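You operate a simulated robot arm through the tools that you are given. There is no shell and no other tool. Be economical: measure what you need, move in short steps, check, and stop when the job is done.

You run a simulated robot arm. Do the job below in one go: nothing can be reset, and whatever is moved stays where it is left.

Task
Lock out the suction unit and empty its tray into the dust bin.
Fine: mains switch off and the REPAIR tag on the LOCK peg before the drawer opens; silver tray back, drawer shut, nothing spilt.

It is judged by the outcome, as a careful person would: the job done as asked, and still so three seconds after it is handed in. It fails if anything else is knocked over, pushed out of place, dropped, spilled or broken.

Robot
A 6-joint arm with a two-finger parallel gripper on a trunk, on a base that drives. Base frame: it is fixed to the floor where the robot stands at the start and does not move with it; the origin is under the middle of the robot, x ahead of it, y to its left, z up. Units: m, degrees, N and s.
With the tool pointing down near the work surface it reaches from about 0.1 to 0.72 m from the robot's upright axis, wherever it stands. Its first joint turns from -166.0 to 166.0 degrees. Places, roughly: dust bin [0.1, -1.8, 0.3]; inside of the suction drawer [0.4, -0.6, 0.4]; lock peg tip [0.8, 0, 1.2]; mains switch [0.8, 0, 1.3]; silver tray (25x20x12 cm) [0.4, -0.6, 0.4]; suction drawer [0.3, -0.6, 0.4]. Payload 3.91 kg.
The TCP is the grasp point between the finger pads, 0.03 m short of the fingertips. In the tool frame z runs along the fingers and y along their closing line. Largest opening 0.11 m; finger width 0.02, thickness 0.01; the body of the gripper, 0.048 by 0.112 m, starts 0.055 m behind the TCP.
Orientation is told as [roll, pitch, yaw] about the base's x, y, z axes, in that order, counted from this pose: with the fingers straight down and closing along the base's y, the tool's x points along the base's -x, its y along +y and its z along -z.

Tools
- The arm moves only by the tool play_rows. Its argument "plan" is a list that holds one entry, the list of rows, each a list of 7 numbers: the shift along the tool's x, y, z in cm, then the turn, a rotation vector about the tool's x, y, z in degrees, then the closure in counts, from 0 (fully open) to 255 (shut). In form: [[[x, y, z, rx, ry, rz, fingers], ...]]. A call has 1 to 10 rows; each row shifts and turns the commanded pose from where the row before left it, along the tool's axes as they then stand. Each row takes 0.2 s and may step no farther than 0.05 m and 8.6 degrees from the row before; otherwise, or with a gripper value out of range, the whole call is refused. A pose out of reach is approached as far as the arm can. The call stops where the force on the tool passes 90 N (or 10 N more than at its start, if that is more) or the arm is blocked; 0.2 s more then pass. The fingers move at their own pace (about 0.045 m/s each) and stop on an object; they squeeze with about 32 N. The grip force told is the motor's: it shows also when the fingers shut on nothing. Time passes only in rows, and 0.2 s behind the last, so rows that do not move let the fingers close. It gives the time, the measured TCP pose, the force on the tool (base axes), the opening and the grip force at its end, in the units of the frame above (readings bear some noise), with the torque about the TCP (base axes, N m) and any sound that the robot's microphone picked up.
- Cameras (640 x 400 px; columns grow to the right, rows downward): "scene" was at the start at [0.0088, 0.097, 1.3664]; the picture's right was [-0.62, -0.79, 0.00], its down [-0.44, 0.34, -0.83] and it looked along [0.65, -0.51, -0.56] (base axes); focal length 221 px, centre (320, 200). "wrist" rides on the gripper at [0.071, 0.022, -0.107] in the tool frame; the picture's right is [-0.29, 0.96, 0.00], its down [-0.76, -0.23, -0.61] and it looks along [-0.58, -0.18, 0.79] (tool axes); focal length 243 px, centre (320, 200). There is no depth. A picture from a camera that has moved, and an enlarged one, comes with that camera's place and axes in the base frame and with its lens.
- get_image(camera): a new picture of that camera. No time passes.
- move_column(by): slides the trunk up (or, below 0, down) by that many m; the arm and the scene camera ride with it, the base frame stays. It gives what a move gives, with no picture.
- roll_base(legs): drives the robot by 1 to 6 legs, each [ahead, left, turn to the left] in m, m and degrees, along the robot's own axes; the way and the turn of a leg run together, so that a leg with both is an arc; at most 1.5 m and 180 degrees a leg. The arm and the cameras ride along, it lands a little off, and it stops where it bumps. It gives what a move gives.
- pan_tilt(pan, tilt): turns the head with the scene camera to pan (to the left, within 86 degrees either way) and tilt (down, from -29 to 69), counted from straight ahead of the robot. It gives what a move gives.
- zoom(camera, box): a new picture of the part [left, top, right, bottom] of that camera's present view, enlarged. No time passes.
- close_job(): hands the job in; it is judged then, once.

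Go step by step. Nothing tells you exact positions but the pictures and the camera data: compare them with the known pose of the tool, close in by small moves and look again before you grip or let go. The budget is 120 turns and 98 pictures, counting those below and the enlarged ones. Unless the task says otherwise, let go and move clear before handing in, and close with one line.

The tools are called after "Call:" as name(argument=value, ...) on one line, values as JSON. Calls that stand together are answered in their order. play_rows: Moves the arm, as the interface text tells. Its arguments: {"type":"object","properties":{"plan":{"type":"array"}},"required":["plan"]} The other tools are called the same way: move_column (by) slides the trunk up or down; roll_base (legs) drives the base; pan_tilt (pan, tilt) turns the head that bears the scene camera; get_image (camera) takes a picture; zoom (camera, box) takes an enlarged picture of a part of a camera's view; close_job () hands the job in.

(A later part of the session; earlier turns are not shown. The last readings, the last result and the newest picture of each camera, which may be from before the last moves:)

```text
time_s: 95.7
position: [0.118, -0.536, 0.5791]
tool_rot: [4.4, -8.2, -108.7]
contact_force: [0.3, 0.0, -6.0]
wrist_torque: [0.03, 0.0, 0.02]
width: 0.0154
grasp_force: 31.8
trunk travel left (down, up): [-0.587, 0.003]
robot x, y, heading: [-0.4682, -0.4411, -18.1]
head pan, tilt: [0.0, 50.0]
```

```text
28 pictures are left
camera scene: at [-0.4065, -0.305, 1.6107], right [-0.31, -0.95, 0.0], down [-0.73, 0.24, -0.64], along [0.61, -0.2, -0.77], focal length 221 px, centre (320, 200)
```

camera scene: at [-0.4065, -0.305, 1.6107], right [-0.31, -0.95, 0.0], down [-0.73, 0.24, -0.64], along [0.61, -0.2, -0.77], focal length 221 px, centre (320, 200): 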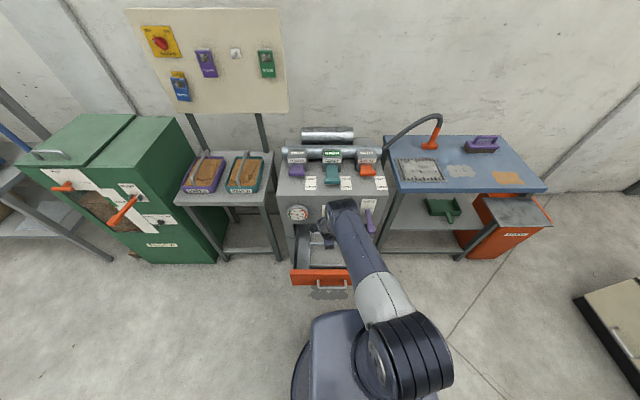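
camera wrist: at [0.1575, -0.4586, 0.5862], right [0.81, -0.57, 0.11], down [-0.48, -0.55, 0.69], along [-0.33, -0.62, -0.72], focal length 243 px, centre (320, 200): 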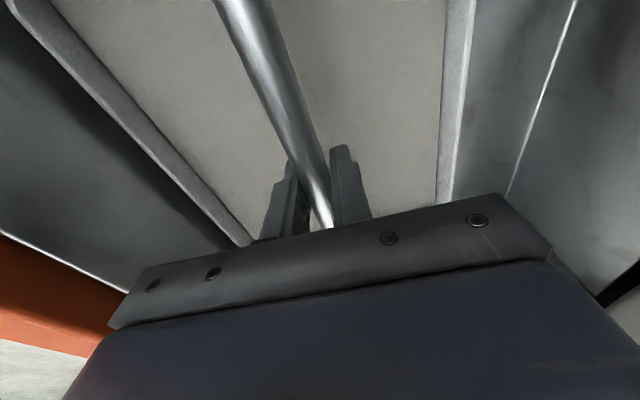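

The tray hangs level and weighs about 6 N. I'll lift it another 15 cm.

Call:
play_rows(plan=[[[0, 0, -3, 0, 0, 0, 255], [0, 0, -3, 0, 0, 0, 255], [0, 0, -3, 0, 0, 0, 255], [0, 0, -3, 0, 0, 0, 255], [0, 0, -3, 0, 0, 0, 255], [0, 0, 0, 0, 0, 0, 255]]])

Call:
zoom(camera="scene", box=[260, 170, 420, 300])

Call:
get_image(camera="wrist")

```text
time_s: 97.1
position: [0.1127, -0.5103, 0.7276]
tool_rot: [4.4, -8.0, -108.6]
contact_force: [-0.3, 0.7, -5.2]
wrist_torque: [0.01, -0.01, -0.03]
width: 0.0154
grasp_force: 31.9
trunk travel left (down, up): [-0.587, 0.003]
robot x, y, heading: [-0.4706, -0.4452, -18.1]
head pan, tilt: [0.0, 50.0]
```

```text
3.08 times, centred on (340, 235) of scene
camera zoom: at [-0.4068, -0.3049, 1.6107], right [-0.31, -0.95, 0.0], down [-0.73, 0.24, -0.64], along [0.61, -0.2, -0.77], focal length 679 px, centre (258, 92)
```

zoom: 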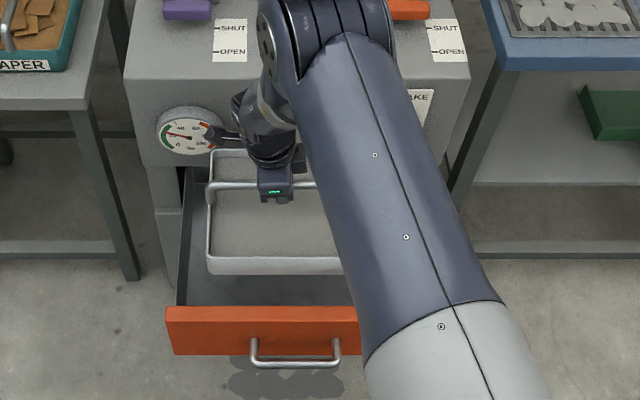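

```text
26 pictures are left
camera wrist: at [0.1528, -0.4347, 0.8245], right [0.81, -0.57, 0.11], down [-0.48, -0.55, 0.69], along [-0.33, -0.62, -0.72], focal length 243 px, centre (320, 200)
```

wrist: 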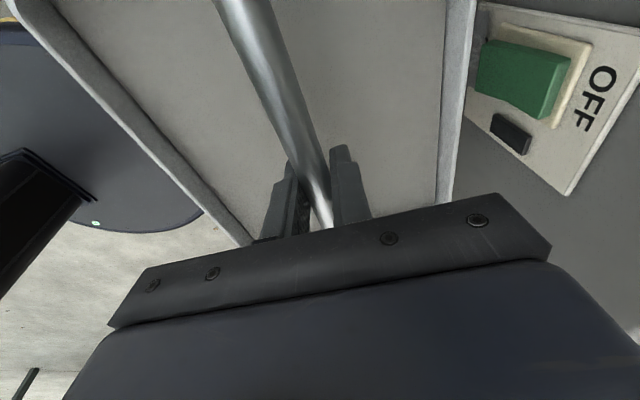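

The tray is clear of the drawer. I'll back off, slide right and look at the bin.

Call:
roll_base(legs=[[-0.3, 0, 0], [0, -0.7, 0]])

Call:
pan_tilt(pan=-15, tilt=35)

Call:
get_image(camera="scene")

```text
time_s: 102.6
position: [-0.3861, -1.08, 0.7284]
tool_rot: [4.4, -8.1, -108.0]
contact_force: [0.1, 0.1, -6.3]
wrist_torque: [0.03, -0.01, 0.0]
width: 0.0156
grasp_force: 32.1
trunk travel left (down, up): [-0.587, 0.003]
robot x, y, heading: [-0.9693, -1.0206, -17.6]
head pan, tilt: [0.0, 50.0]
```

```text
time_s: 103.3
position: [-0.387, -1.0804, 0.7288]
tool_rot: [4.4, -8.1, -108.0]
contact_force: [-0.2, -0.1, -5.7]
wrist_torque: [0.0, -0.03, 0.01]
width: 0.0155
grasp_force: 32.3
trunk travel left (down, up): [-0.587, 0.003]
robot x, y, heading: [-0.9732, -1.019, -17.6]
head pan, tilt: [-15.0, 35.0]
```

```text
25 pictures are left
camera scene: at [-0.9073, -0.9054, 1.6323], right [-0.54, -0.84, 0.0], down [-0.48, 0.31, -0.82], along [0.69, -0.44, -0.57], focal length 221 px, centre (320, 200)
```

scene: 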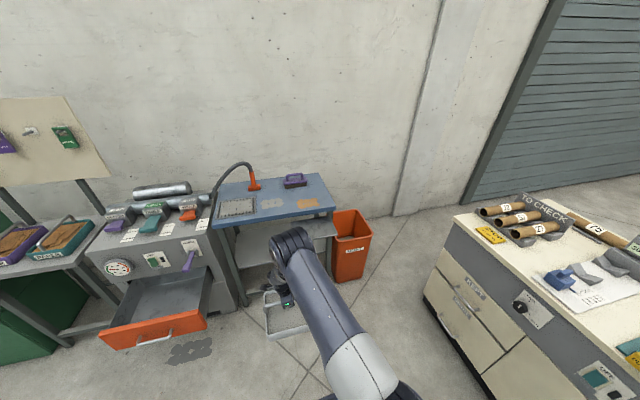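

Call:
zoom(camera="scene", box=[290, 160, 410, 290])

```text
3.08 times, centred on (350, 225) of scene
camera zoom: at [-0.9073, -0.9054, 1.6323], right [-0.54, -0.84, 0.0], down [-0.48, 0.31, -0.82], along [0.69, -0.44, -0.57], focal length 679 px, centre (228, 123)
```

zoom: 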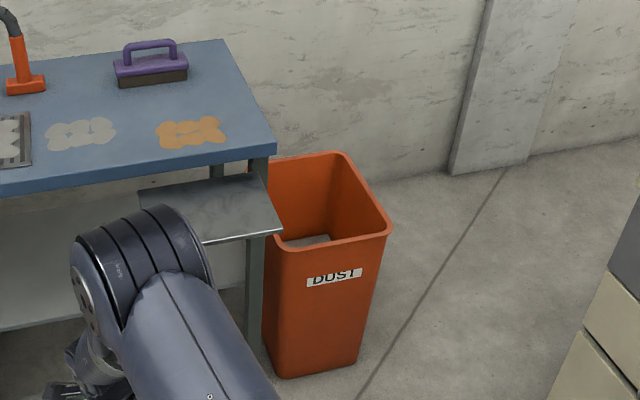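

The bin stands open at the table's right end, with its opening roughly c 0.45–0.75, d -1.79 to -1.52 and rim about z 0.53. Here in free space I'll yaw the tray 90° about the vertical so it can pour over its short end.

Call:
play_rows(plan=[[[0, 0, 0, -1.2, 0.65, -8.39, 255], [0, 0, 0, -1.2, 0.65, -8.39, 255], [0, 0, 0, -1.2, 0.65, -8.39, 255], [0, 0, 0, -1.2, 0.65, -8.39, 255], [0, 0, 0, -1.2, 0.65, -8.39, 255], [0, 0, 0, -1.2, 0.65, -8.39, 255], [0, 0, 0, -1.2, 0.65, -8.39, 255], [0, 0, 0, -1.2, 0.65, -8.39, 255], [0, 0, 0, -1.2, 0.65, -8.39, 255], [0, 0, 0, -1.2, 0.65, -8.39, 255]]])

Call:
get_image(camera="scene")

```text
time_s: 105.5
position: [-0.4586, -1.0481, 0.7088]
tool_rot: [2.4, -10.2, -23.0]
contact_force: [0.5, 0.2, -5.5]
wrist_torque: [0.03, 0.03, 0.01]
width: 0.0156
grasp_force: 31.7
out of reach, approached as far as the arm can: row 5, 6, 7, 8, 9, 10
trunk travel left (down, up): [-0.587, 0.003]
robot x, y, heading: [-0.9676, -1.0238, -17.4]
head pan, tilt: [-15.0, 35.0]
```

```text
23 pictures are left
camera scene: at [-0.9074, -0.9056, 1.6324], right [-0.54, -0.84, 0.0], down [-0.48, 0.31, -0.82], along [0.69, -0.44, -0.57], focal length 221 px, centre (320, 200)
```

scene: 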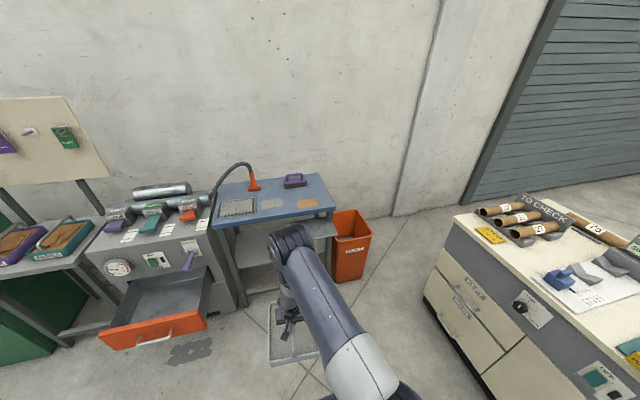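

Call:
play_rows(plan=[[[-2.5, -4, 0.5, 0, -3, 0, 255], [-2.5, -4, 0.5, 0, -3, 0, 255], [-1.5, -2.5, 0.5, 0, -3, -1, 255], [0, 0, 0, 0, 0, 0, 255]]])

```text
time_s: 106.5
position: [-0.44, -1.1543, 0.7042]
tool_rot: [1.9, -16.9, -23.2]
contact_force: [1.0, 0.4, -5.8]
wrist_torque: [0.09, 0.06, 0.01]
width: 0.0156
grasp_force: 31.9
out of reach, approached as far as the arm can: row 3
trunk travel left (down, up): [-0.587, 0.003]
robot x, y, heading: [-0.9724, -1.0223, -17.5]
head pan, tilt: [-15.0, 35.0]
```

The reach now suits the bin. I'll drive right and ahead to stop short of it, then check clearances.

Call:
roll_base(legs=[[0, -0.43, 0], [0.42, 0, -0.8]])

Call:
pan_tilt(pan=0, tilt=45)

Call:
get_image(camera="scene")

```text
time_s: 111.3
position: [-0.1737, -1.6991, 0.7056]
tool_rot: [1.9, -17.1, -24.1]
contact_force: [-0.4, -0.6, -6.0]
wrist_torque: [0.03, 0.11, 0.02]
width: 0.0154
grasp_force: 31.9
trunk travel left (down, up): [-0.587, 0.003]
robot x, y, heading: [-0.7014, -1.5564, -18.5]
head pan, tilt: [-15.0, 35.0]
```

```text
time_s: 112.1
position: [-0.1725, -1.6978, 0.7054]
tool_rot: [1.9, -17.0, -24.0]
contact_force: [0.1, -0.3, -5.7]
wrist_torque: [0.07, 0.1, -0.02]
width: 0.0157
grasp_force: 31.9
trunk travel left (down, up): [-0.587, 0.003]
robot x, y, heading: [-0.7028, -1.5588, -18.7]
head pan, tilt: [0.0, 45.0]
```

```text
22 pictures are left
camera scene: at [-0.6328, -1.4209, 1.6176], right [-0.32, -0.95, 0.0], down [-0.67, 0.22, -0.71], along [0.67, -0.22, -0.71], focal length 221 px, centre (320, 200)
```

scene: 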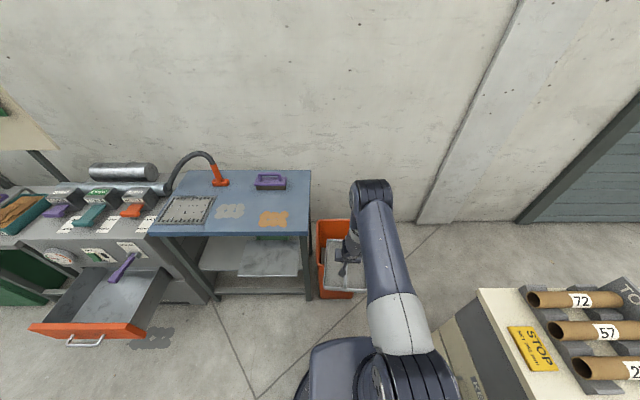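

Call:
zoom(camera="scene", box=[260, 190, 420, 320])

```text
3.08 times, centred on (340, 255) of scene
camera zoom: at [-0.6328, -1.4209, 1.6176], right [-0.32, -0.95, 0.0], down [-0.67, 0.22, -0.71], along [0.67, -0.22, -0.71], focal length 679 px, centre (258, 31)
```

zoom: 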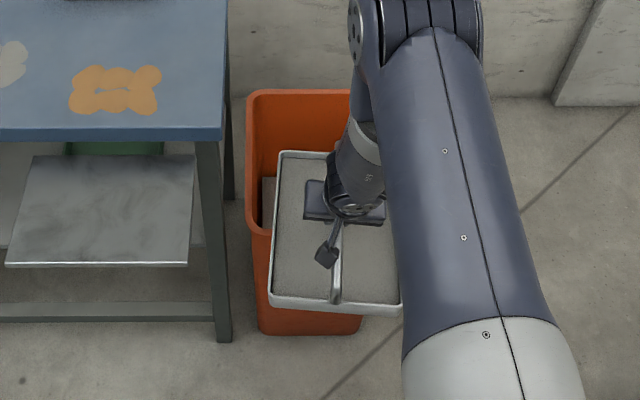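

Lateral alignment is good: the tray spans d -1.76 to -1.56, inside the bin's -1.80 to -1.53. I'll drive the last 28 cm so the near end of the tray sits over the opening.

Call:
roll_base(legs=[[0.28, 0, 0]])

Call:
pan_tilt(pan=0, tilt=62)

Call:
get_image(camera="scene")

```text
time_s: 114.1
position: [0.0956, -1.7881, 0.7044]
tool_rot: [1.8, -17.0, -24.2]
contact_force: [0.0, 0.0, -6.4]
wrist_torque: [0.09, 0.06, 0.01]
width: 0.0157
grasp_force: 32.1
trunk travel left (down, up): [-0.587, 0.003]
robot x, y, heading: [-0.4343, -1.6492, -18.4]
head pan, tilt: [0.0, 45.0]
```

```text
time_s: 114.9
position: [0.0952, -1.7866, 0.7064]
tool_rot: [1.9, -17.0, -24.1]
contact_force: [0.3, -0.4, -6.6]
wrist_torque: [0.04, 0.06, -0.01]
width: 0.0154
grasp_force: 31.9
trunk travel left (down, up): [-0.587, 0.003]
robot x, y, heading: [-0.4341, -1.6463, -18.5]
head pan, tilt: [0.0, 62.0]
```

```text
20 pictures are left
camera scene: at [-0.3803, -1.5048, 1.5959], right [-0.32, -0.95, 0.0], down [-0.84, 0.28, -0.47], along [0.45, -0.15, -0.88], focal length 221 px, centre (320, 200)
```

scene: 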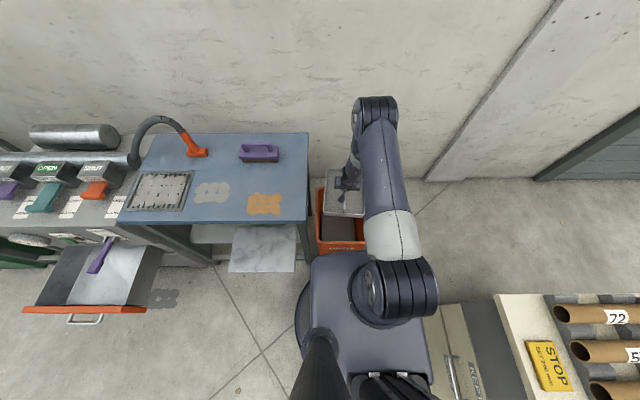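

The tray's near end is over the bin. I'll tilt it gradually about that lower edge.

Call:
play_rows(plan=[[[0.3, 0, -1.34, 0, -6, -2, 255], [0.3, 0, -1.34, 0, -6, -2, 255], [0.3, 0, -1.34, 0, -6, -1.5, 255], [0.3, 0, -1.34, 0, -6, 0, 255], [0.3, 0, -1.34, 0, -6, 0, 255], [0.3, 0, -1.34, 0, -6, 0, 255]]])

Call:
zoom(camera="scene", box=[280, 90, 420, 270])

```text
time_s: 116.3
position: [0.0482, -1.7791, 0.7539]
tool_rot: [-3.5, -45.1, -19.0]
contact_force: [0.5, -0.6, -5.9]
wrist_torque: [0.19, 0.29, -0.04]
width: 0.0156
grasp_force: 32.9
out of reach, approached as far as the arm can: row 1, 2
trunk travel left (down, up): [-0.587, 0.003]
robot x, y, heading: [-0.4311, -1.6465, -18.5]
head pan, tilt: [0.0, 62.0]
```

```text
2.22 times, centred on (350, 180) of scene
camera zoom: at [-0.3804, -1.5047, 1.5959], right [-0.32, -0.95, 0.0], down [-0.84, 0.28, -0.47], along [0.45, -0.15, -0.88], focal length 490 px, centre (253, 244)
```

zoom: 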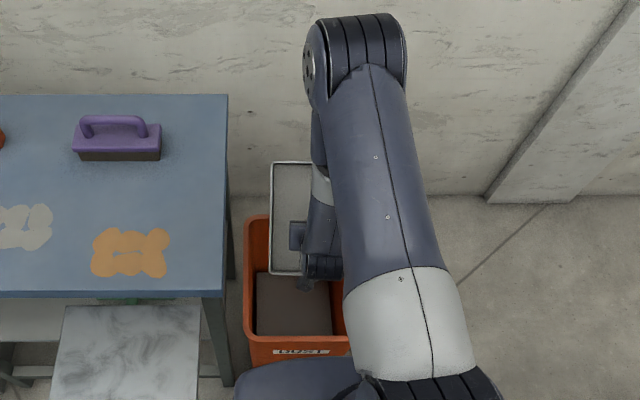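

The tray is tilted about 37° and nothing has spilled. I'll continue.

Call:
play_rows(plan=[[[0.3, 0, -1.34, 0, -6, 0, 255], [0.3, 0, -1.34, 0, -6, 0, 255], [0.3, 0, -1.34, 0, -6, 0, 255], [0.3, 0, -1.34, 0, -6, 0, 255], [0.3, 0, -1.34, 0, -6, 0, 255], [0.3, 0, -1.34, 0, -6, 0, 255], [0.3, 0, -1.34, 0, -6, 0, 255]]])

Call:
zoom(camera="scene", box=[280, 90, 420, 270])

```text
time_s: 117.9
position: [-0.027, -1.741, 0.7748]
tool_rot: [-40.6, -86.1, 19.0]
contact_force: [-0.1, 0.0, -4.2]
wrist_torque: [0.16, 0.33, 0.0]
width: 0.0154
grasp_force: 31.6
out of reach, approached as far as the arm can: row 7
trunk travel left (down, up): [-0.587, 0.003]
robot x, y, heading: [-0.4343, -1.646, -18.4]
head pan, tilt: [0.0, 62.0]
```

```text
2.22 times, centred on (350, 180) of scene
camera zoom: at [-0.3804, -1.5043, 1.5959], right [-0.32, -0.95, 0.0], down [-0.84, 0.28, -0.47], along [0.45, -0.15, -0.88], focal length 490 px, centre (253, 244)
```

zoom: 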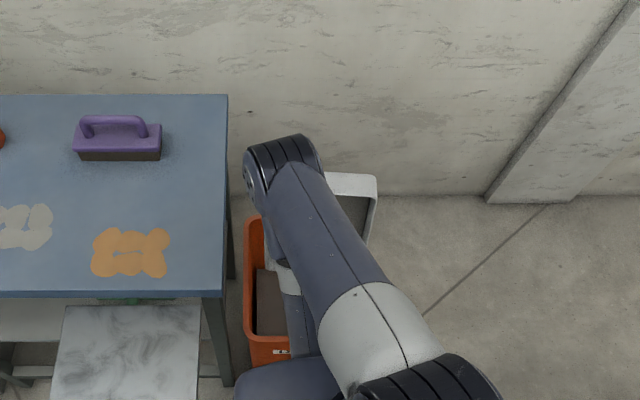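

Weight has dropped from 6 to 4.2 N, so it's pouring. I'll tilt further with less retreat.

Call:
play_rows(plan=[[[0.2, 0, -0.6, 0, -6, 0, 255], [0.2, 0, -0.6, 0, -6, 0, 255], [0.2, 0, -0.6, 0, -6, 0, 255], [0.2, 0, -0.6, 0, -6, 0, 255], [0.2, 0, -0.6, 0, -6, 0, 255], [0.2, 0, -0.6, 0, -6, 0, 255]]])

Call:
zoom(camera="scene", box=[280, 90, 420, 270])

```text
time_s: 119.1
position: [0.0792, -1.6562, 0.7439]
tool_rot: [-172.0, -66.2, 150.0]
contact_force: [-7.1, -14.3, -8.6]
wrist_torque: [-0.5, -0.09, 1.76]
width: 0.0157
grasp_force: 32.1
out of reach, approached as far as the arm can: row 1, 2, 3, 4, 5
trunk travel left (down, up): [-0.587, 0.003]
robot x, y, heading: [-0.4351, -1.6475, -18.6]
head pan, tilt: [0.0, 62.0]
stopped in row 5: the force on the tool passed its limit at 108 N (the readings are from after the stop); the commanded pose is now the measured one
```

```text
2.22 times, centred on (350, 180) of scene
camera zoom: at [-0.3815, -1.5068, 1.5961], right [-0.32, -0.95, 0.0], down [-0.84, 0.28, -0.47], along [0.45, -0.15, -0.88], focal length 490 px, centre (253, 244)
```

zoom: 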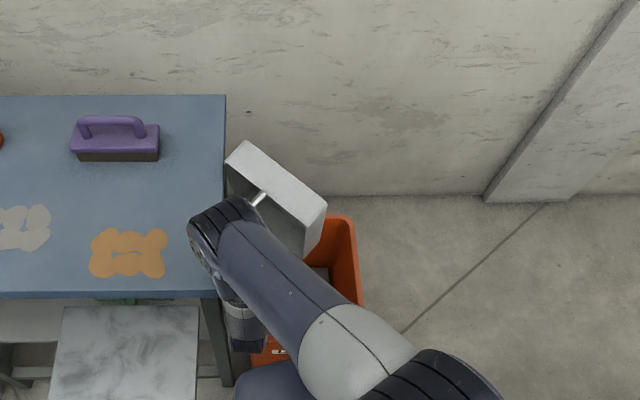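

The arm drifted left as it ran out of reach and the tray touched the table edge, turning a little in the grip. I'll move the whole robot right to free it and look.

Call:
roll_base(legs=[[0, -0.08, 0]])

Call:
get_image(camera="scene")

Call:
get_image(camera="wrist")

```text
time_s: 120.1
position: [0.0547, -1.7299, 0.7469]
tool_rot: [-172.2, -65.9, 150.8]
contact_force: [0.2, 0.3, -4.3]
wrist_torque: [0.28, 0.14, 0.05]
width: 0.0153
grasp_force: 32.6
trunk travel left (down, up): [-0.587, 0.003]
robot x, y, heading: [-0.4559, -1.7271, -18.4]
head pan, tilt: [0.0, 62.0]
```

```text
16 pictures are left
camera scene: at [-0.4066, -1.5821, 1.5959], right [-0.32, -0.95, 0.0], down [-0.84, 0.28, -0.47], along [0.44, -0.15, -0.88], focal length 221 px, centre (320, 200)
```

scene: 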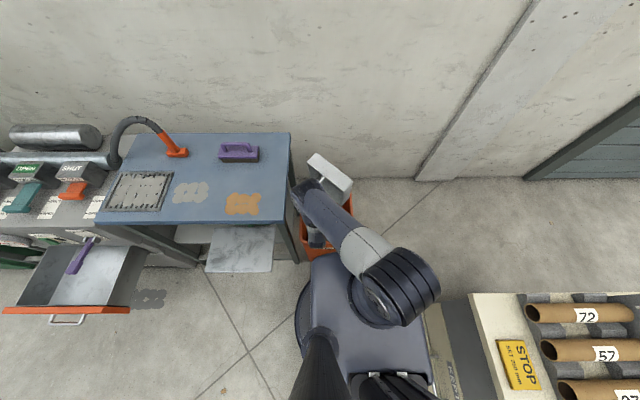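

```text
15 pictures are left
camera wrist: at [-0.0037, -1.6906, 0.6351], right [0.26, 0.94, 0.21], down [-0.88, 0.14, 0.46], along [0.41, -0.31, 0.86], focal length 243 px, centre (320, 200)
```

wrist: 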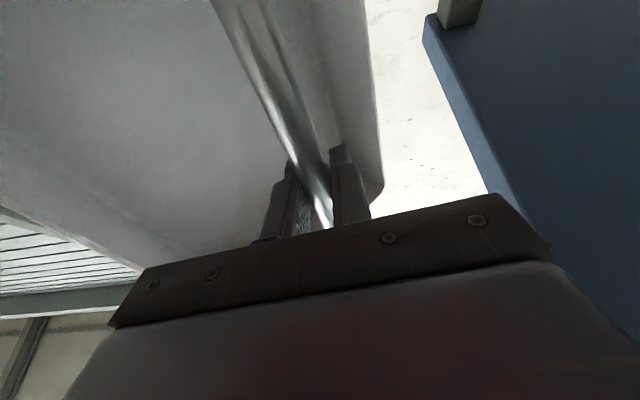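

The tray is free of the table, and its weight has stayed at the lower 4.3 N, so it looks empty. I'll tilt it back over the bin in steps.

Call:
play_rows(plan=[[[0, 0, 0, 0, 6, 0, 255], [0, 0, 0, 0, 6, 0, 255], [0, 0, 0, 0, 6, 0, 255], [0, 0, 0, 0, 6, 0, 255], [0, 0, 0, 0, 6, 0, 255], [0, 0, 0, 0, 0, 0, 255]]])

Call:
zoom(camera="scene", box=[250, 100, 410, 280])

```text
time_s: 121.5
position: [0.054, -1.7301, 0.7457]
tool_rot: [-26.9, -83.0, 4.5]
contact_force: [-0.5, 0.8, -3.8]
wrist_torque: [0.29, 0.15, 0.0]
width: 0.0155
grasp_force: 32.0
trunk travel left (down, up): [-0.587, 0.003]
robot x, y, heading: [-0.4571, -1.7223, -18.7]
head pan, tilt: [0.0, 62.0]
```

```text
2.22 times, centred on (330, 190) of scene
camera zoom: at [-0.4066, -1.582, 1.5958], right [-0.32, -0.95, 0.0], down [-0.84, 0.28, -0.47], along [0.44, -0.15, -0.88], focal length 490 px, centre (298, 222)
```

zoom: 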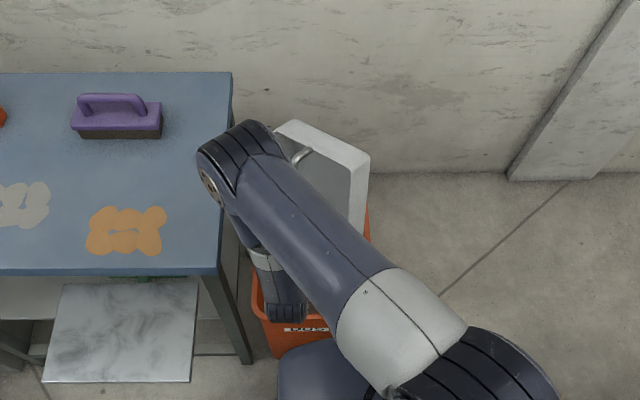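

The tray hangs about 80° tilted, clear. I'll shift it 4 cm away from the table and keep levelling it over the bin.

Call:
play_rows(plan=[[[0, -2, 0, 0, 0, 0, 255], [0, -2.5, 0, 0, 0, 0, 255], [0, 0, 0, 0, 6, 0, 255], [0, 0, 0, 0, 6, 0, 255], [0, 0, 0, 0, 6, 0, 255], [0, 0, 0, 0, 6, 0, 255], [0, 0, 0, 0, 6, 0, 255], [0, 0, 0, 0, 6, 0, 255], [0, 0, 0, 0, 0, 0, 255]]])

Call:
zoom(camera="scene", box=[250, 100, 410, 280])

```text
time_s: 123.5
position: [0.0382, -1.7719, 0.7479]
tool_rot: [-4.6, -47.7, -18.9]
contact_force: [0.0, 0.4, -4.1]
wrist_torque: [0.24, 0.1, 0.0]
width: 0.0156
grasp_force: 32.3
trunk travel left (down, up): [-0.587, 0.003]
robot x, y, heading: [-0.4605, -1.7255, -18.4]
head pan, tilt: [0.0, 62.0]
```

```text
2.22 times, centred on (330, 190) of scene
camera zoom: at [-0.4066, -1.5821, 1.5958], right [-0.32, -0.95, 0.0], down [-0.84, 0.28, -0.47], along [0.44, -0.15, -0.88], focal length 490 px, centre (298, 222)
```

zoom: 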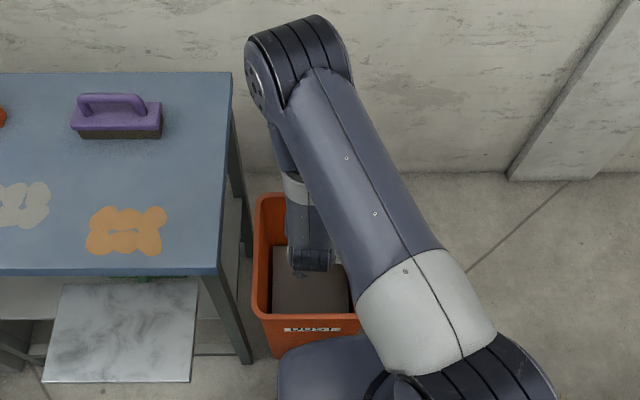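

Call:
get_image(camera="wrist")

```text
12 pictures are left
camera wrist: at [-0.0721, -1.7035, 0.765], right [0.55, 0.82, 0.16], down [-0.01, -0.19, 0.98], along [0.84, -0.54, -0.09], focal length 243 px, centre (320, 200)
```

wrist: 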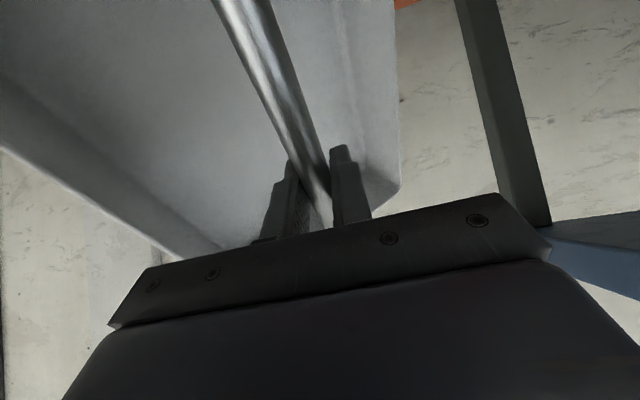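

The tray interior is clean. I'll drive back out and left toward the unit.

Call:
roll_base(legs=[[-0.2, 0.02, 0], [-0.15, 0.05, 0], [-0.35, 0.1, 0], [0, 0.9, 0]])

Call:
play_rows(plan=[[[0, 0, 0, 0, 7, 0, 255], [0, 0, 0, 0, 7, 0, 255], [0, 0, 0, 0, 7, 0, 255], [0, 0, 0, 0, 6, 0, 255], [0, 0, 0, 0, 0, 0, 255]]])

```text
time_s: 132.4
position: [-0.2837, -0.5427, 0.7478]
tool_rot: [-4.6, -47.8, -19.0]
contact_force: [-0.2, -0.7, -5.0]
wrist_torque: [0.25, 0.12, 0.03]
width: 0.0155
grasp_force: 31.5
trunk travel left (down, up): [-0.587, 0.003]
robot x, y, heading: [-0.7814, -0.4933, -18.9]
head pan, tilt: [0.0, 62.0]
```

```text
time_s: 133.6
position: [-0.2828, -0.5433, 0.7475]
tool_rot: [-3.3, -20.8, -21.4]
contact_force: [-0.5, -1.6, -5.3]
wrist_torque: [0.18, -0.01, 0.01]
width: 0.0151
grasp_force: 31.7
trunk travel left (down, up): [-0.587, 0.003]
robot x, y, heading: [-0.7806, -0.4937, -18.6]
head pan, tilt: [0.0, 62.0]
```

Now I'll yaw the tray back by 87° about the vertical, in free space.

Call:
play_rows(plan=[[[0, 0, 0, 3.02, 0.46, 7.93, 255], [0, 0, 0, 3.02, 0.46, 7.93, 255], [0, 0, 0, 3.02, 0.46, 7.93, 255], [0, 0, 0, 3.02, 0.46, 7.93, 255], [0, 0, 0, 3.02, 0.46, 7.93, 255], [0, 0, 0, 3.02, 0.46, 7.93, 255], [0, 0, 0, 3.02, 0.46, 7.93, 255], [0, 0, 0, 3.02, 0.46, 7.93, 255], [0, 0, 0, 3.02, 0.46, 7.93, 255], [0, 0, 0, 3.02, 0.46, 7.93, 255]]])

Call:
pan_tilt(pan=0, tilt=45)

Call:
get_image(camera="scene")

```text
time_s: 135.8
position: [-0.283, -0.5436, 0.7474]
tool_rot: [-3.3, -20.8, -106.5]
contact_force: [-0.1, 0.2, -4.8]
wrist_torque: [0.01, -0.15, 0.01]
width: 0.0156
grasp_force: 31.8
trunk travel left (down, up): [-0.587, 0.003]
robot x, y, heading: [-0.7807, -0.497, -18.9]
head pan, tilt: [0.0, 62.0]
```

```text
time_s: 136.6
position: [-0.2846, -0.5429, 0.7486]
tool_rot: [-3.3, -20.7, -106.2]
contact_force: [-0.5, 0.1, -4.1]
wrist_torque: [0.05, -0.15, 0.02]
width: 0.0155
grasp_force: 32.5
trunk travel left (down, up): [-0.587, 0.003]
robot x, y, heading: [-0.7784, -0.4952, -18.8]
head pan, tilt: [0.0, 45.0]
```

```text
11 pictures are left
camera scene: at [-0.7112, -0.3573, 1.6175], right [-0.32, -0.95, 0.0], down [-0.67, 0.23, -0.71], along [0.67, -0.23, -0.71], focal length 221 px, centre (320, 200)
```

scene: 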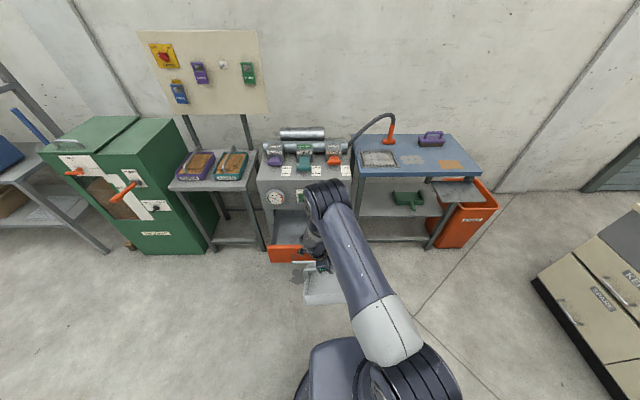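

Call:
zoom(camera="scene", box=[240, 180, 400, 320])

```text
2.86 times, centred on (320, 250) of scene
camera zoom: at [-0.7112, -0.3573, 1.6175], right [-0.32, -0.95, 0.0], down [-0.67, 0.23, -0.71], along [0.67, -0.23, -0.71], focal length 630 px, centre (320, 57)
```

zoom: 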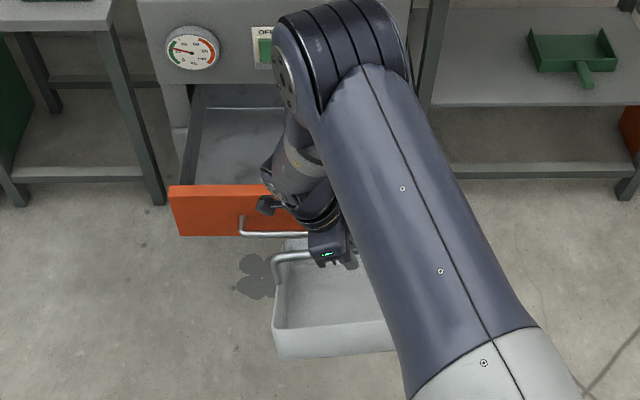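

From the rim positions the tray has turned 25° about its bar in the grip. Leaning the tool forward by that much levels it; I'll do that, then return in front of the drawer.

Call:
play_rows(plan=[[[0, 0, 0, -6.6, 2.5, 0.4, 255], [0, 0, 0, -6.6, 2.5, 0.4, 255], [0, 0, 0, -6.6, 2.5, 0.4, 255], [0, 0, 0, -6.6, 2.5, 0.4, 255], [0, 0, 0, -6.4, 2.5, 0.4, 255], [0, 0, 0, 0, 0, 0, 255]]])

Call:
roll_base(legs=[[0, 0.147, 0.4], [0.25, 0, 0]])

Call:
zoom(camera="scene", box=[240, 150, 420, 310])

```text
time_s: 138.0
position: [-0.2842, -0.5427, 0.7475]
tool_rot: [29.4, -8.4, -105.4]
contact_force: [-0.4, 0.1, -4.3]
wrist_torque: [0.03, 0.05, 0.01]
width: 0.0155
grasp_force: 31.9
trunk travel left (down, up): [-0.587, 0.003]
robot x, y, heading: [-0.7796, -0.4946, -19.2]
head pan, tilt: [0.0, 45.0]
```

```text
time_s: 140.8
position: [0.0018, -0.481, 0.7479]
tool_rot: [29.4, -8.3, -105.0]
contact_force: [-0.8, 0.4, -3.6]
wrist_torque: [-0.01, 0.05, -0.01]
width: 0.0157
grasp_force: 32.0
trunk travel left (down, up): [-0.587, 0.003]
robot x, y, heading: [-0.4963, -0.4343, -18.3]
head pan, tilt: [0.0, 45.0]
```

```text
2.50 times, centred on (330, 230) of scene
camera zoom: at [-0.4265, -0.2965, 1.6176], right [-0.32, -0.95, 0.0], down [-0.67, 0.22, -0.71], along [0.67, -0.22, -0.71], focal length 552 px, centre (295, 125)
```

zoom: 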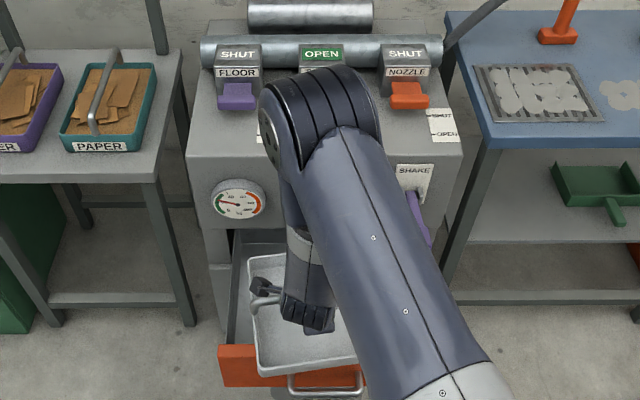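

The tray sits level above the drawer. I'll correct the small yaw and move it forward over its original place.

Call:
play_rows(plan=[[[-0.45, 3.5, 2, 0.8, 0, 1.6, 255], [-0.45, 3.5, 2, 0.8, 0, 1.6, 255], [-0.4, 3.5, 2, 0, 0, 0, 255], [0, 0, 0, 0, 0, 0, 255]]])

Call:
get_image(camera="wrist")

```text
time_s: 141.8
position: [0.1132, -0.5286, 0.7458]
tool_rot: [28.1, -6.7, -107.9]
contact_force: [-0.1, 0.1, -5.1]
wrist_torque: [0.0, 0.04, 0.0]
width: 0.0157
grasp_force: 31.5
trunk travel left (down, up): [-0.587, 0.003]
robot x, y, heading: [-0.4958, -0.4317, -18.4]
head pan, tilt: [0.0, 45.0]
```

```text
8 pictures are left
camera wrist: at [0.1085, -0.4406, 0.841], right [0.73, -0.48, 0.48], down [-0.68, -0.52, 0.51], along [0.0, -0.71, -0.71], focal length 243 px, centre (320, 200)
```

wrist: 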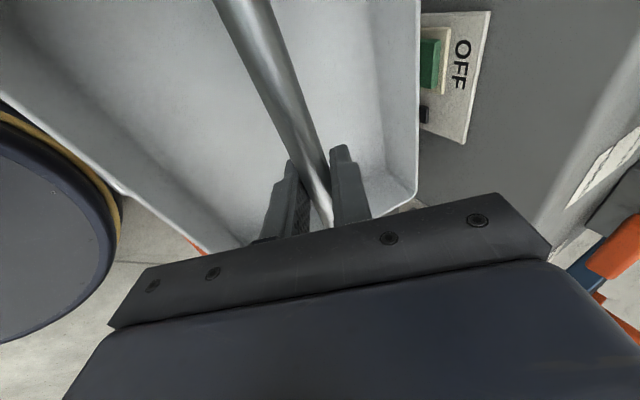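

The tray is empty and level over its place. I'll make a small centring nudge, then lower with the trunk.

Call:
play_rows(plan=[[[-1.2, 1.5, 0.8, 0, 0, 0, 255], [0, 0, 0, 0, 0, 0, 255]]])

Call:
move_column(by=-0.19)

Call:
zoom(camera="scene", box=[240, 150, 420, 310])

```text
time_s: 142.4
position: [0.124, -0.5446, 0.7473]
tool_rot: [28.1, -6.9, -107.9]
contact_force: [-0.2, -0.1, -4.4]
wrist_torque: [0.02, 0.03, -0.01]
width: 0.0159
grasp_force: 32.0
trunk travel left (down, up): [-0.587, 0.003]
robot x, y, heading: [-0.4932, -0.4333, -18.3]
head pan, tilt: [0.0, 45.0]
```

```text
time_s: 144.4
position: [0.1258, -0.5445, 0.5588]
tool_rot: [28.1, -6.8, -107.9]
contact_force: [0.4, 0.0, -4.6]
wrist_torque: [0.01, 0.01, 0.0]
width: 0.0156
grasp_force: 31.5
trunk travel left (down, up): [-0.397, 0.193]
robot x, y, heading: [-0.491, -0.429, -18.8]
head pan, tilt: [0.0, 45.0]
```

```text
2.50 times, centred on (330, 230) of scene
camera zoom: at [-0.4268, -0.2965, 1.4276], right [-0.32, -0.95, 0.0], down [-0.67, 0.22, -0.71], along [0.67, -0.22, -0.71], focal length 552 px, centre (295, 125)
```

zoom: 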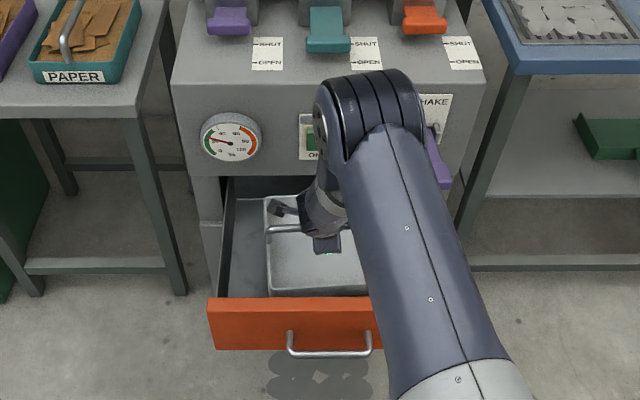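

It is descending cleanly inside the drawer. I'll lower the rest in two steps, watching the force.

Call:
move_column(by=-0.055)

Call:
move_column(by=-0.008)

```text
time_s: 145.4
position: [0.1251, -0.5453, 0.5018]
tool_rot: [28.1, -6.8, -108.0]
contact_force: [-0.3, 0.0, -4.2]
wrist_torque: [-0.03, 0.01, -0.01]
width: 0.0158
grasp_force: 32.3
trunk travel left (down, up): [-0.342, 0.248]
robot x, y, heading: [-0.4977, -0.4347, -18.4]
head pan, tilt: [0.0, 45.0]
```

```text
time_s: 146.0
position: [0.1268, -0.5446, 0.4964]
tool_rot: [28.3, -6.9, -107.9]
contact_force: [1.9, 3.1, 6.5]
wrist_torque: [-0.94, 0.13, 0.17]
width: 0.0159
grasp_force: 32.0
trunk travel left (down, up): [-0.334, 0.256]
robot x, y, heading: [-0.4991, -0.4354, -18.4]
head pan, tilt: [0.0, 45.0]
```

The tray has touched down. I'll open the fingers and check.

Call:
move_column(by=-0.003)

Call:
play_rows(plan=[[[0, 0, 0, 0, 0, 0, 150], [0, 0, 0, 0, 0, 0, 100], [0, 0, 0, 0, 0, 0, 50], [0, 0, 0, 0, 0, 0, 0], [0, 0, 0, 0, 0, 0, 0], [0, 0, 0, 0, 0, 0, 0]]])

Call:
get_image(camera="wrist")

```text
time_s: 146.5
position: [0.1251, -0.5443, 0.4944]
tool_rot: [28.2, -6.8, -107.8]
contact_force: [0.6, 2.4, 14.6]
wrist_torque: [-0.68, 0.11, 0.39]
width: 0.0157
grasp_force: 32.1
trunk travel left (down, up): [-0.331, 0.259]
robot x, y, heading: [-0.4964, -0.4348, -18.8]
head pan, tilt: [0.0, 45.0]
```

```text
time_s: 147.9
position: [0.1254, -0.545, 0.4924]
tool_rot: [28.3, -6.9, -107.9]
contact_force: [0.4, 0.3, -0.5]
wrist_torque: [0.02, 0.0, 0.02]
width: 0.1099
grasp_force: 0.0
trunk travel left (down, up): [-0.331, 0.259]
robot x, y, heading: [-0.4974, -0.4331, -18.3]
head pan, tilt: [0.0, 45.0]
```

```text
6 pictures are left
camera wrist: at [0.1204, -0.4569, 0.5867], right [0.73, -0.48, 0.48], down [-0.68, -0.52, 0.51], along [0.0, -0.71, -0.71], focal length 243 px, centre (320, 200)
```

wrist: 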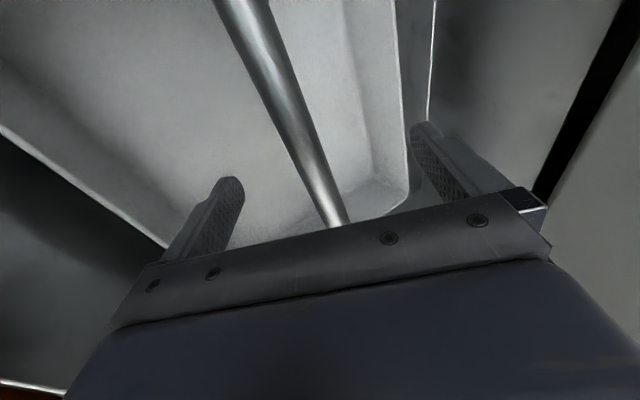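

The tray is back and released. I'll rise straight up with the trunk, back away and level the tool for the handle.

Call:
move_column(by=0.2)

Call:
roll_base(legs=[[-0.25, 0, 0]])

Call:
play_rows(plan=[[[0, 0, 0, -8, 1.5, 0, 0], [0, 0, 0, -8, 1.5, 0, 0], [0, 0, 0, -8, 1.5, 0, 0], [0, 0, 0, -8, 1.5, 0, 0], [0, 0, 0, -8, 1, 0, 0], [0, 0, 0, -8, 0, 0, 0], [0, 0, 0, -8, 0, 0, 0], [0, 0, 0, -5.5, 0, 0, 0], [0, 0, 0, 0, 0, 0, 0]]])

```text
time_s: 150.1
position: [0.1253, -0.5455, 0.6928]
tool_rot: [28.2, -6.7, -108.0]
contact_force: [0.6, 0.2, -0.3]
wrist_torque: [0.0, 0.01, -0.03]
width: 0.1101
grasp_force: 0.0
trunk travel left (down, up): [-0.531, 0.059]
robot x, y, heading: [-0.4938, -0.4308, -18.2]
head pan, tilt: [0.0, 45.0]
```

```text
time_s: 151.9
position: [-0.111, -0.4667, 0.6922]
tool_rot: [28.2, -6.8, -107.9]
contact_force: [-0.1, 0.3, -0.1]
wrist_torque: [0.02, -0.04, 0.0]
width: 0.1099
grasp_force: 0.1
trunk travel left (down, up): [-0.531, 0.059]
robot x, y, heading: [-0.7312, -0.3584, -18.6]
head pan, tilt: [0.0, 45.0]
```

```text
time_s: 153.9
position: [-0.1103, -0.4663, 0.6924]
tool_rot: [89.4, -2.1, -103.0]
contact_force: [0.2, -0.7, 0.3]
wrist_torque: [0.03, -0.03, -0.01]
width: 0.1101
grasp_force: 0.0
trunk travel left (down, up): [-0.531, 0.059]
robot x, y, heading: [-0.7319, -0.3534, -18.7]
head pan, tilt: [0.0, 45.0]
```

Call:
play_rows(plan=[[[0, 0, -1.5, 0, -2.7, 1, 0], [0, 0, -1, 0, -2.7, 1.1, 0], [0, 0, 0, 0, 0, 0, 0]]])

Call:
move_column(by=-0.234)

Call:
get_image(camera="wrist")

```text
time_s: 154.7
position: [-0.1359, -0.4588, 0.6932]
tool_rot: [89.4, -0.1, -108.4]
contact_force: [-0.2, -0.3, 0.4]
wrist_torque: [0.01, 0.02, -0.01]
width: 0.1099
grasp_force: 0.0
trunk travel left (down, up): [-0.531, 0.059]
robot x, y, heading: [-0.7319, -0.3523, -18.6]
head pan, tilt: [0.0, 45.0]
```

```text
time_s: 157.1
position: [-0.1355, -0.4595, 0.4589]
tool_rot: [89.4, -0.1, -108.5]
contact_force: [0.3, 0.6, -0.7]
wrist_torque: [0.0, -0.03, 0.02]
width: 0.1101
grasp_force: 0.1
trunk travel left (down, up): [-0.297, 0.293]
robot x, y, heading: [-0.7309, -0.3541, -18.7]
head pan, tilt: [0.0, 45.0]
```

```text
5 pictures are left
camera wrist: at [-0.2145, -0.3598, 0.4804], right [-0.08, -0.28, 0.96], down [-0.82, -0.53, -0.22], along [0.57, -0.8, -0.18], focal length 243 px, centre (320, 200)
```

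wrist: 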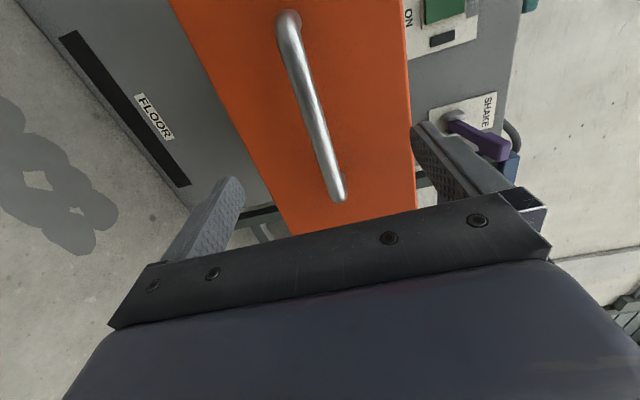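

The handle is between the fingers. I'll advance 8.2 cm, close on it, and push.

Call:
play_rows(plan=[[[0, 0, 3, 0, 0, 0, 0], [0, 0, 3, 0, 0, 0, 0], [0, 0, 2.2, 0, 0, 0, 0], [0, 0, 0, 0, 0, 0, 255], [0, 0, 0, 0, 0, 0, 255], [0, 0, 0, 0, 0, 0, 255], [0, 0, 0, 0, 0, 0, 255], [0, 0, 0, 0, 0, 0, 255], [0, 0, 0, 0, 0, 0, 255]]])

Call:
play_rows(plan=[[[0, 0, 2, 0, 0, 0, 255], [0, 0, 3, 0, 0, 0, 255], [0, 0, 3, 0, 0, 0, 255], [0, 0, 3, 0, 0, 0, 255], [0, 0, 0, 0, 0, 0, 255]]])

```text
time_s: 159.1
position: [-0.0582, -0.4856, 0.4579]
tool_rot: [89.4, 0.0, -108.4]
contact_force: [0.1, -0.5, -1.9]
wrist_torque: [0.09, -0.1, 0.0]
width: 0.0159
grasp_force: 31.3
trunk travel left (down, up): [-0.297, 0.293]
robot x, y, heading: [-0.7278, -0.3538, -18.4]
head pan, tilt: [0.0, 45.0]
```

```text
time_s: 160.3
position: [0.0467, -0.5214, 0.4574]
tool_rot: [89.5, -0.1, -108.3]
contact_force: [2.8, 3.1, 0.7]
wrist_torque: [0.17, -0.01, -0.62]
width: 0.0156
grasp_force: 45.2
trunk travel left (down, up): [-0.297, 0.293]
robot x, y, heading: [-0.7276, -0.357, -18.5]
head pan, tilt: [0.0, 45.0]
```

It is sliding in smoothly. I'll finish with the base, then the arm.

Call:
roll_base(legs=[[0.13, 0, 0]])

Call:
play_rows(plan=[[[0, 0, 1, 0, 0, 0, 255], [0, 0, 1, 0, 0, 0, 255], [0, 0, 0.6, 0, 0, 0, 255], [0, 0, 0, 0, 0, 0, 255]]])

Call:
get_image(camera="wrist")

```text
time_s: 161.6
position: [0.1706, -0.5608, 0.4571]
tool_rot: [89.5, -0.2, -108.2]
contact_force: [4.2, 19.0, 2.5]
wrist_torque: [0.21, -0.04, -0.4]
width: 0.0158
grasp_force: 44.9
trunk travel left (down, up): [-0.297, 0.293]
robot x, y, heading: [-0.6059, -0.4005, -18.8]
head pan, tilt: [0.0, 45.0]
```

```text
time_s: 162.6
position: [0.1957, -0.5691, 0.4566]
tool_rot: [89.4, -0.1, -108.2]
contact_force: [0.0, 1.1, 0.8]
wrist_torque: [0.18, 0.01, 0.19]
width: 0.0156
grasp_force: 45.2
trunk travel left (down, up): [-0.297, 0.293]
robot x, y, heading: [-0.611, -0.3982, -18.6]
head pan, tilt: [0.0, 45.0]
```

```text
4 pictures are left
camera wrist: at [0.1157, -0.4687, 0.4788], right [-0.08, -0.28, 0.96], down [-0.82, -0.53, -0.22], along [0.57, -0.8, -0.18], focal length 243 px, centre (320, 200)
```

wrist: 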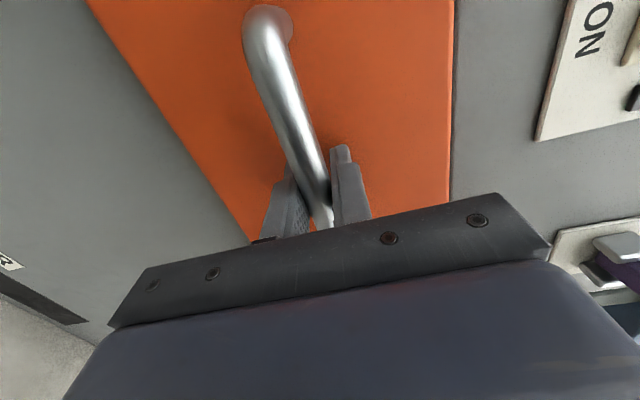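

It looks flush. I'll push a few millimetres more to confirm, then release and back off.

Call:
play_rows(plan=[[[0, 0, 0.5, 0, 0, 0, 255], [0, 0, 0.3, 0, 0, 0, 255], [0, 0, 0, 0, 0, 0, 255]]])

Call:
play_rows(plan=[[[0, 0, -0.3, 0, 0, 0, 0], [0, 0, 0, 0, 0, 0, 0], [0, 0, 0, 0, 0, 0, 0], [0, 0, 0, 0, 0, 0, 0], [0, 0, -3, 0, 0, 0, 0], [0, 0, -4, 0, 0, 0, 0], [0, 0, -4, 0, 0, 0, 0]]])

Call:
roll_base(legs=[[-0.25, 0, 0]])

Call:
get_image(camera="scene")

```text
time_s: 163.4
position: [0.1985, -0.5699, 0.4573]
tool_rot: [88.9, -0.2, -108.2]
contact_force: [-0.1, 5.3, -14.9]
wrist_torque: [0.25, -0.1, -0.46]
width: 0.0155
grasp_force: 44.7
out of reach, approached as far as the arm can: row 1
trunk travel left (down, up): [-0.297, 0.293]
robot x, y, heading: [-0.6071, -0.3959, -18.8]
head pan, tilt: [0.0, 45.0]
```

```text
time_s: 165.0
position: [0.0929, -0.5371, 0.4613]
tool_rot: [89.5, -0.1, -108.3]
contact_force: [-0.1, -0.6, 0.4]
wrist_torque: [0.01, 0.02, -0.04]
width: 0.11
grasp_force: 0.1
trunk travel left (down, up): [-0.297, 0.293]
robot x, y, heading: [-0.6101, -0.3982, -18.6]
head pan, tilt: [0.0, 45.0]
```

```text
time_s: 166.8
position: [-0.1442, -0.4559, 0.4604]
tool_rot: [89.5, -0.1, -108.1]
contact_force: [-0.9, 0.5, 1.0]
wrist_torque: [-0.02, 0.01, 0.01]
width: 0.1101
grasp_force: 0.1
trunk travel left (down, up): [-0.297, 0.293]
robot x, y, heading: [-0.8426, -0.3172, -18.6]
head pan, tilt: [0.0, 45.0]
```

```text
3 pictures are left
camera scene: at [-0.7762, -0.1791, 1.3276], right [-0.32, -0.95, 0.0], down [-0.67, 0.23, -0.71], along [0.67, -0.23, -0.71], focal length 221 px, centre (320, 200)
```

scene: 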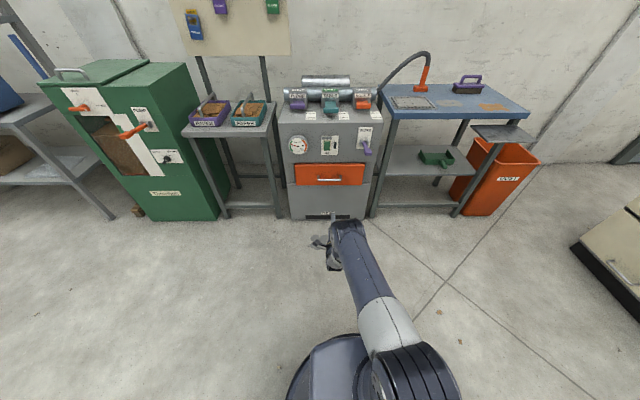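

Call:
zoom(camera="scene", box=[270, 130, 390, 230])

```text
4.00 times, centred on (330, 180) of scene
camera zoom: at [-0.7762, -0.1791, 1.3276], right [-0.32, -0.95, 0.0], down [-0.67, 0.23, -0.71], along [0.67, -0.23, -0.71], focal length 882 px, centre (280, 280)
```

zoom: 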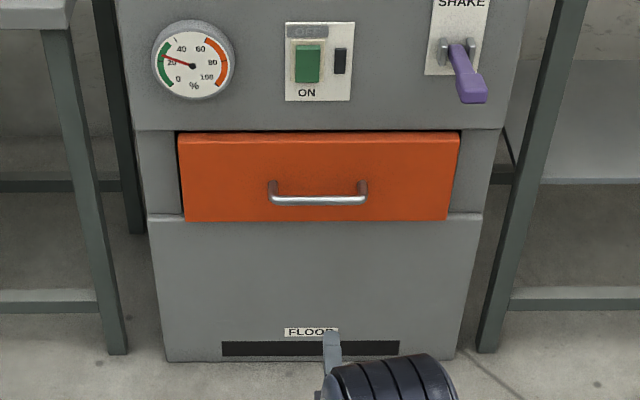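

The drawer is shut, but the unit's green rocker now reads ON where it read OFF before. The tray's rear edge must have brushed it on the way down, so I'll put it back: raise, close the fingers and approach its top half.

Call:
play_rows(plan=[[[1.5, 0, -4, 0, 0, 0, 255], [0, 0, -4, 0, 0, 0, 255], [0, 0, 0, 0, 0, 0, 255], [0, 0, 0, 0, 0, 0, 255], [0, 0, 0, 0, 0, 0, 255], [0, 0, 0, 0, 0, 0, 255]]])

Call:
move_column(by=0.236)

Call:
roll_base(legs=[[0.33, 0, 0]])

Call:
get_image(camera="wrist")

```text
time_s: 168.2
position: [-0.2138, -0.4176, 0.4612]
tool_rot: [89.4, -0.1, -108.2]
contact_force: [0.1, 0.9, 0.5]
wrist_torque: [0.01, 0.03, 0.02]
width: 0.0
grasp_force: 13.4
trunk travel left (down, up): [-0.297, 0.293]
robot x, y, heading: [-0.8406, -0.3182, -18.8]
head pan, tilt: [0.0, 45.0]
```

```text
time_s: 170.7
position: [-0.2141, -0.4161, 0.6963]
tool_rot: [89.5, -0.2, -108.2]
contact_force: [-0.1, -0.3, 0.3]
wrist_torque: [0.03, -0.02, 0.01]
width: 0.0
grasp_force: 32.2
trunk travel left (down, up): [-0.533, 0.057]
robot x, y, heading: [-0.8455, -0.3179, -18.6]
head pan, tilt: [0.0, 45.0]
```

```text
time_s: 172.9
position: [0.0968, -0.5237, 0.6981]
tool_rot: [89.5, -0.1, -108.4]
contact_force: [0.4, 0.5, 0.7]
wrist_torque: [0.01, 0.02, -0.01]
width: 0.0
grasp_force: 32.4
trunk travel left (down, up): [-0.533, 0.057]
robot x, y, heading: [-0.5358, -0.421, -18.9]
head pan, tilt: [0.0, 45.0]
```

```text
1 pictures are left
camera wrist: at [0.018, -0.4236, 0.7192], right [-0.08, -0.28, 0.96], down [-0.82, -0.53, -0.22], along [0.57, -0.8, -0.18], focal length 243 px, centre (320, 200)
```

wrist: 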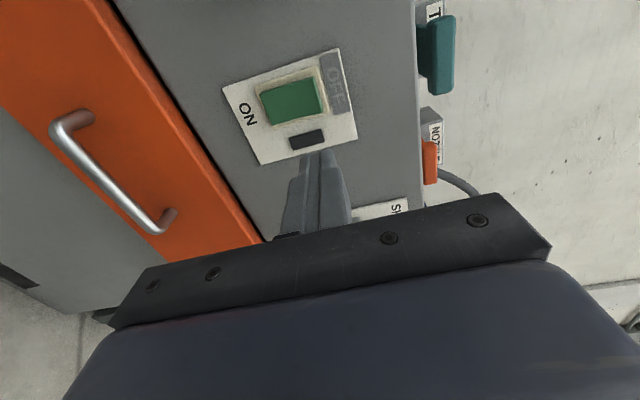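

The view is clear: the OFF half (upper) is raised, centred near d=-0.454, z≈0.69. I'll line up and advance to near contact.

Call:
play_rows(plan=[[[1.15, -0.8, 2, 0, 0, 0, 255], [0, 0, 3, 0, 0, 0, 255], [0, 0, 3, 0, 0, 0, 255], [0, 0, 1, 0, 0, 0, 255], [0, 0, 0.5, 0, 0, 0, 255], [0, 0, 0, 0, 0, 0, 255]]])

Call:
play_rows(plan=[[[0, 0, 0.5, 0, 0, 0, 255], [0, 0, 0.5, 0, 0, 0, 255], [0, 0, 0, 0, 0, 0, 255]]])

```text
time_s: 174.3
position: [0.1912, -0.5429, 0.6882]
tool_rot: [89.4, -0.1, -108.3]
contact_force: [0.1, 0.4, -0.8]
wrist_torque: [-0.01, -0.03, -0.01]
width: 0.0
grasp_force: 32.0
trunk travel left (down, up): [-0.533, 0.057]
robot x, y, heading: [-0.5363, -0.4212, -18.6]
head pan, tilt: [0.0, 45.0]
```

```text
time_s: 175.1
position: [0.2009, -0.5464, 0.6889]
tool_rot: [89.5, -0.1, -108.4]
contact_force: [0.2, 0.4, -0.3]
wrist_torque: [0.05, -0.02, 0.03]
width: 0.0
grasp_force: 32.5
trunk travel left (down, up): [-0.533, 0.057]
robot x, y, heading: [-0.5293, -0.4221, -18.7]
head pan, tilt: [0.0, 45.0]
```

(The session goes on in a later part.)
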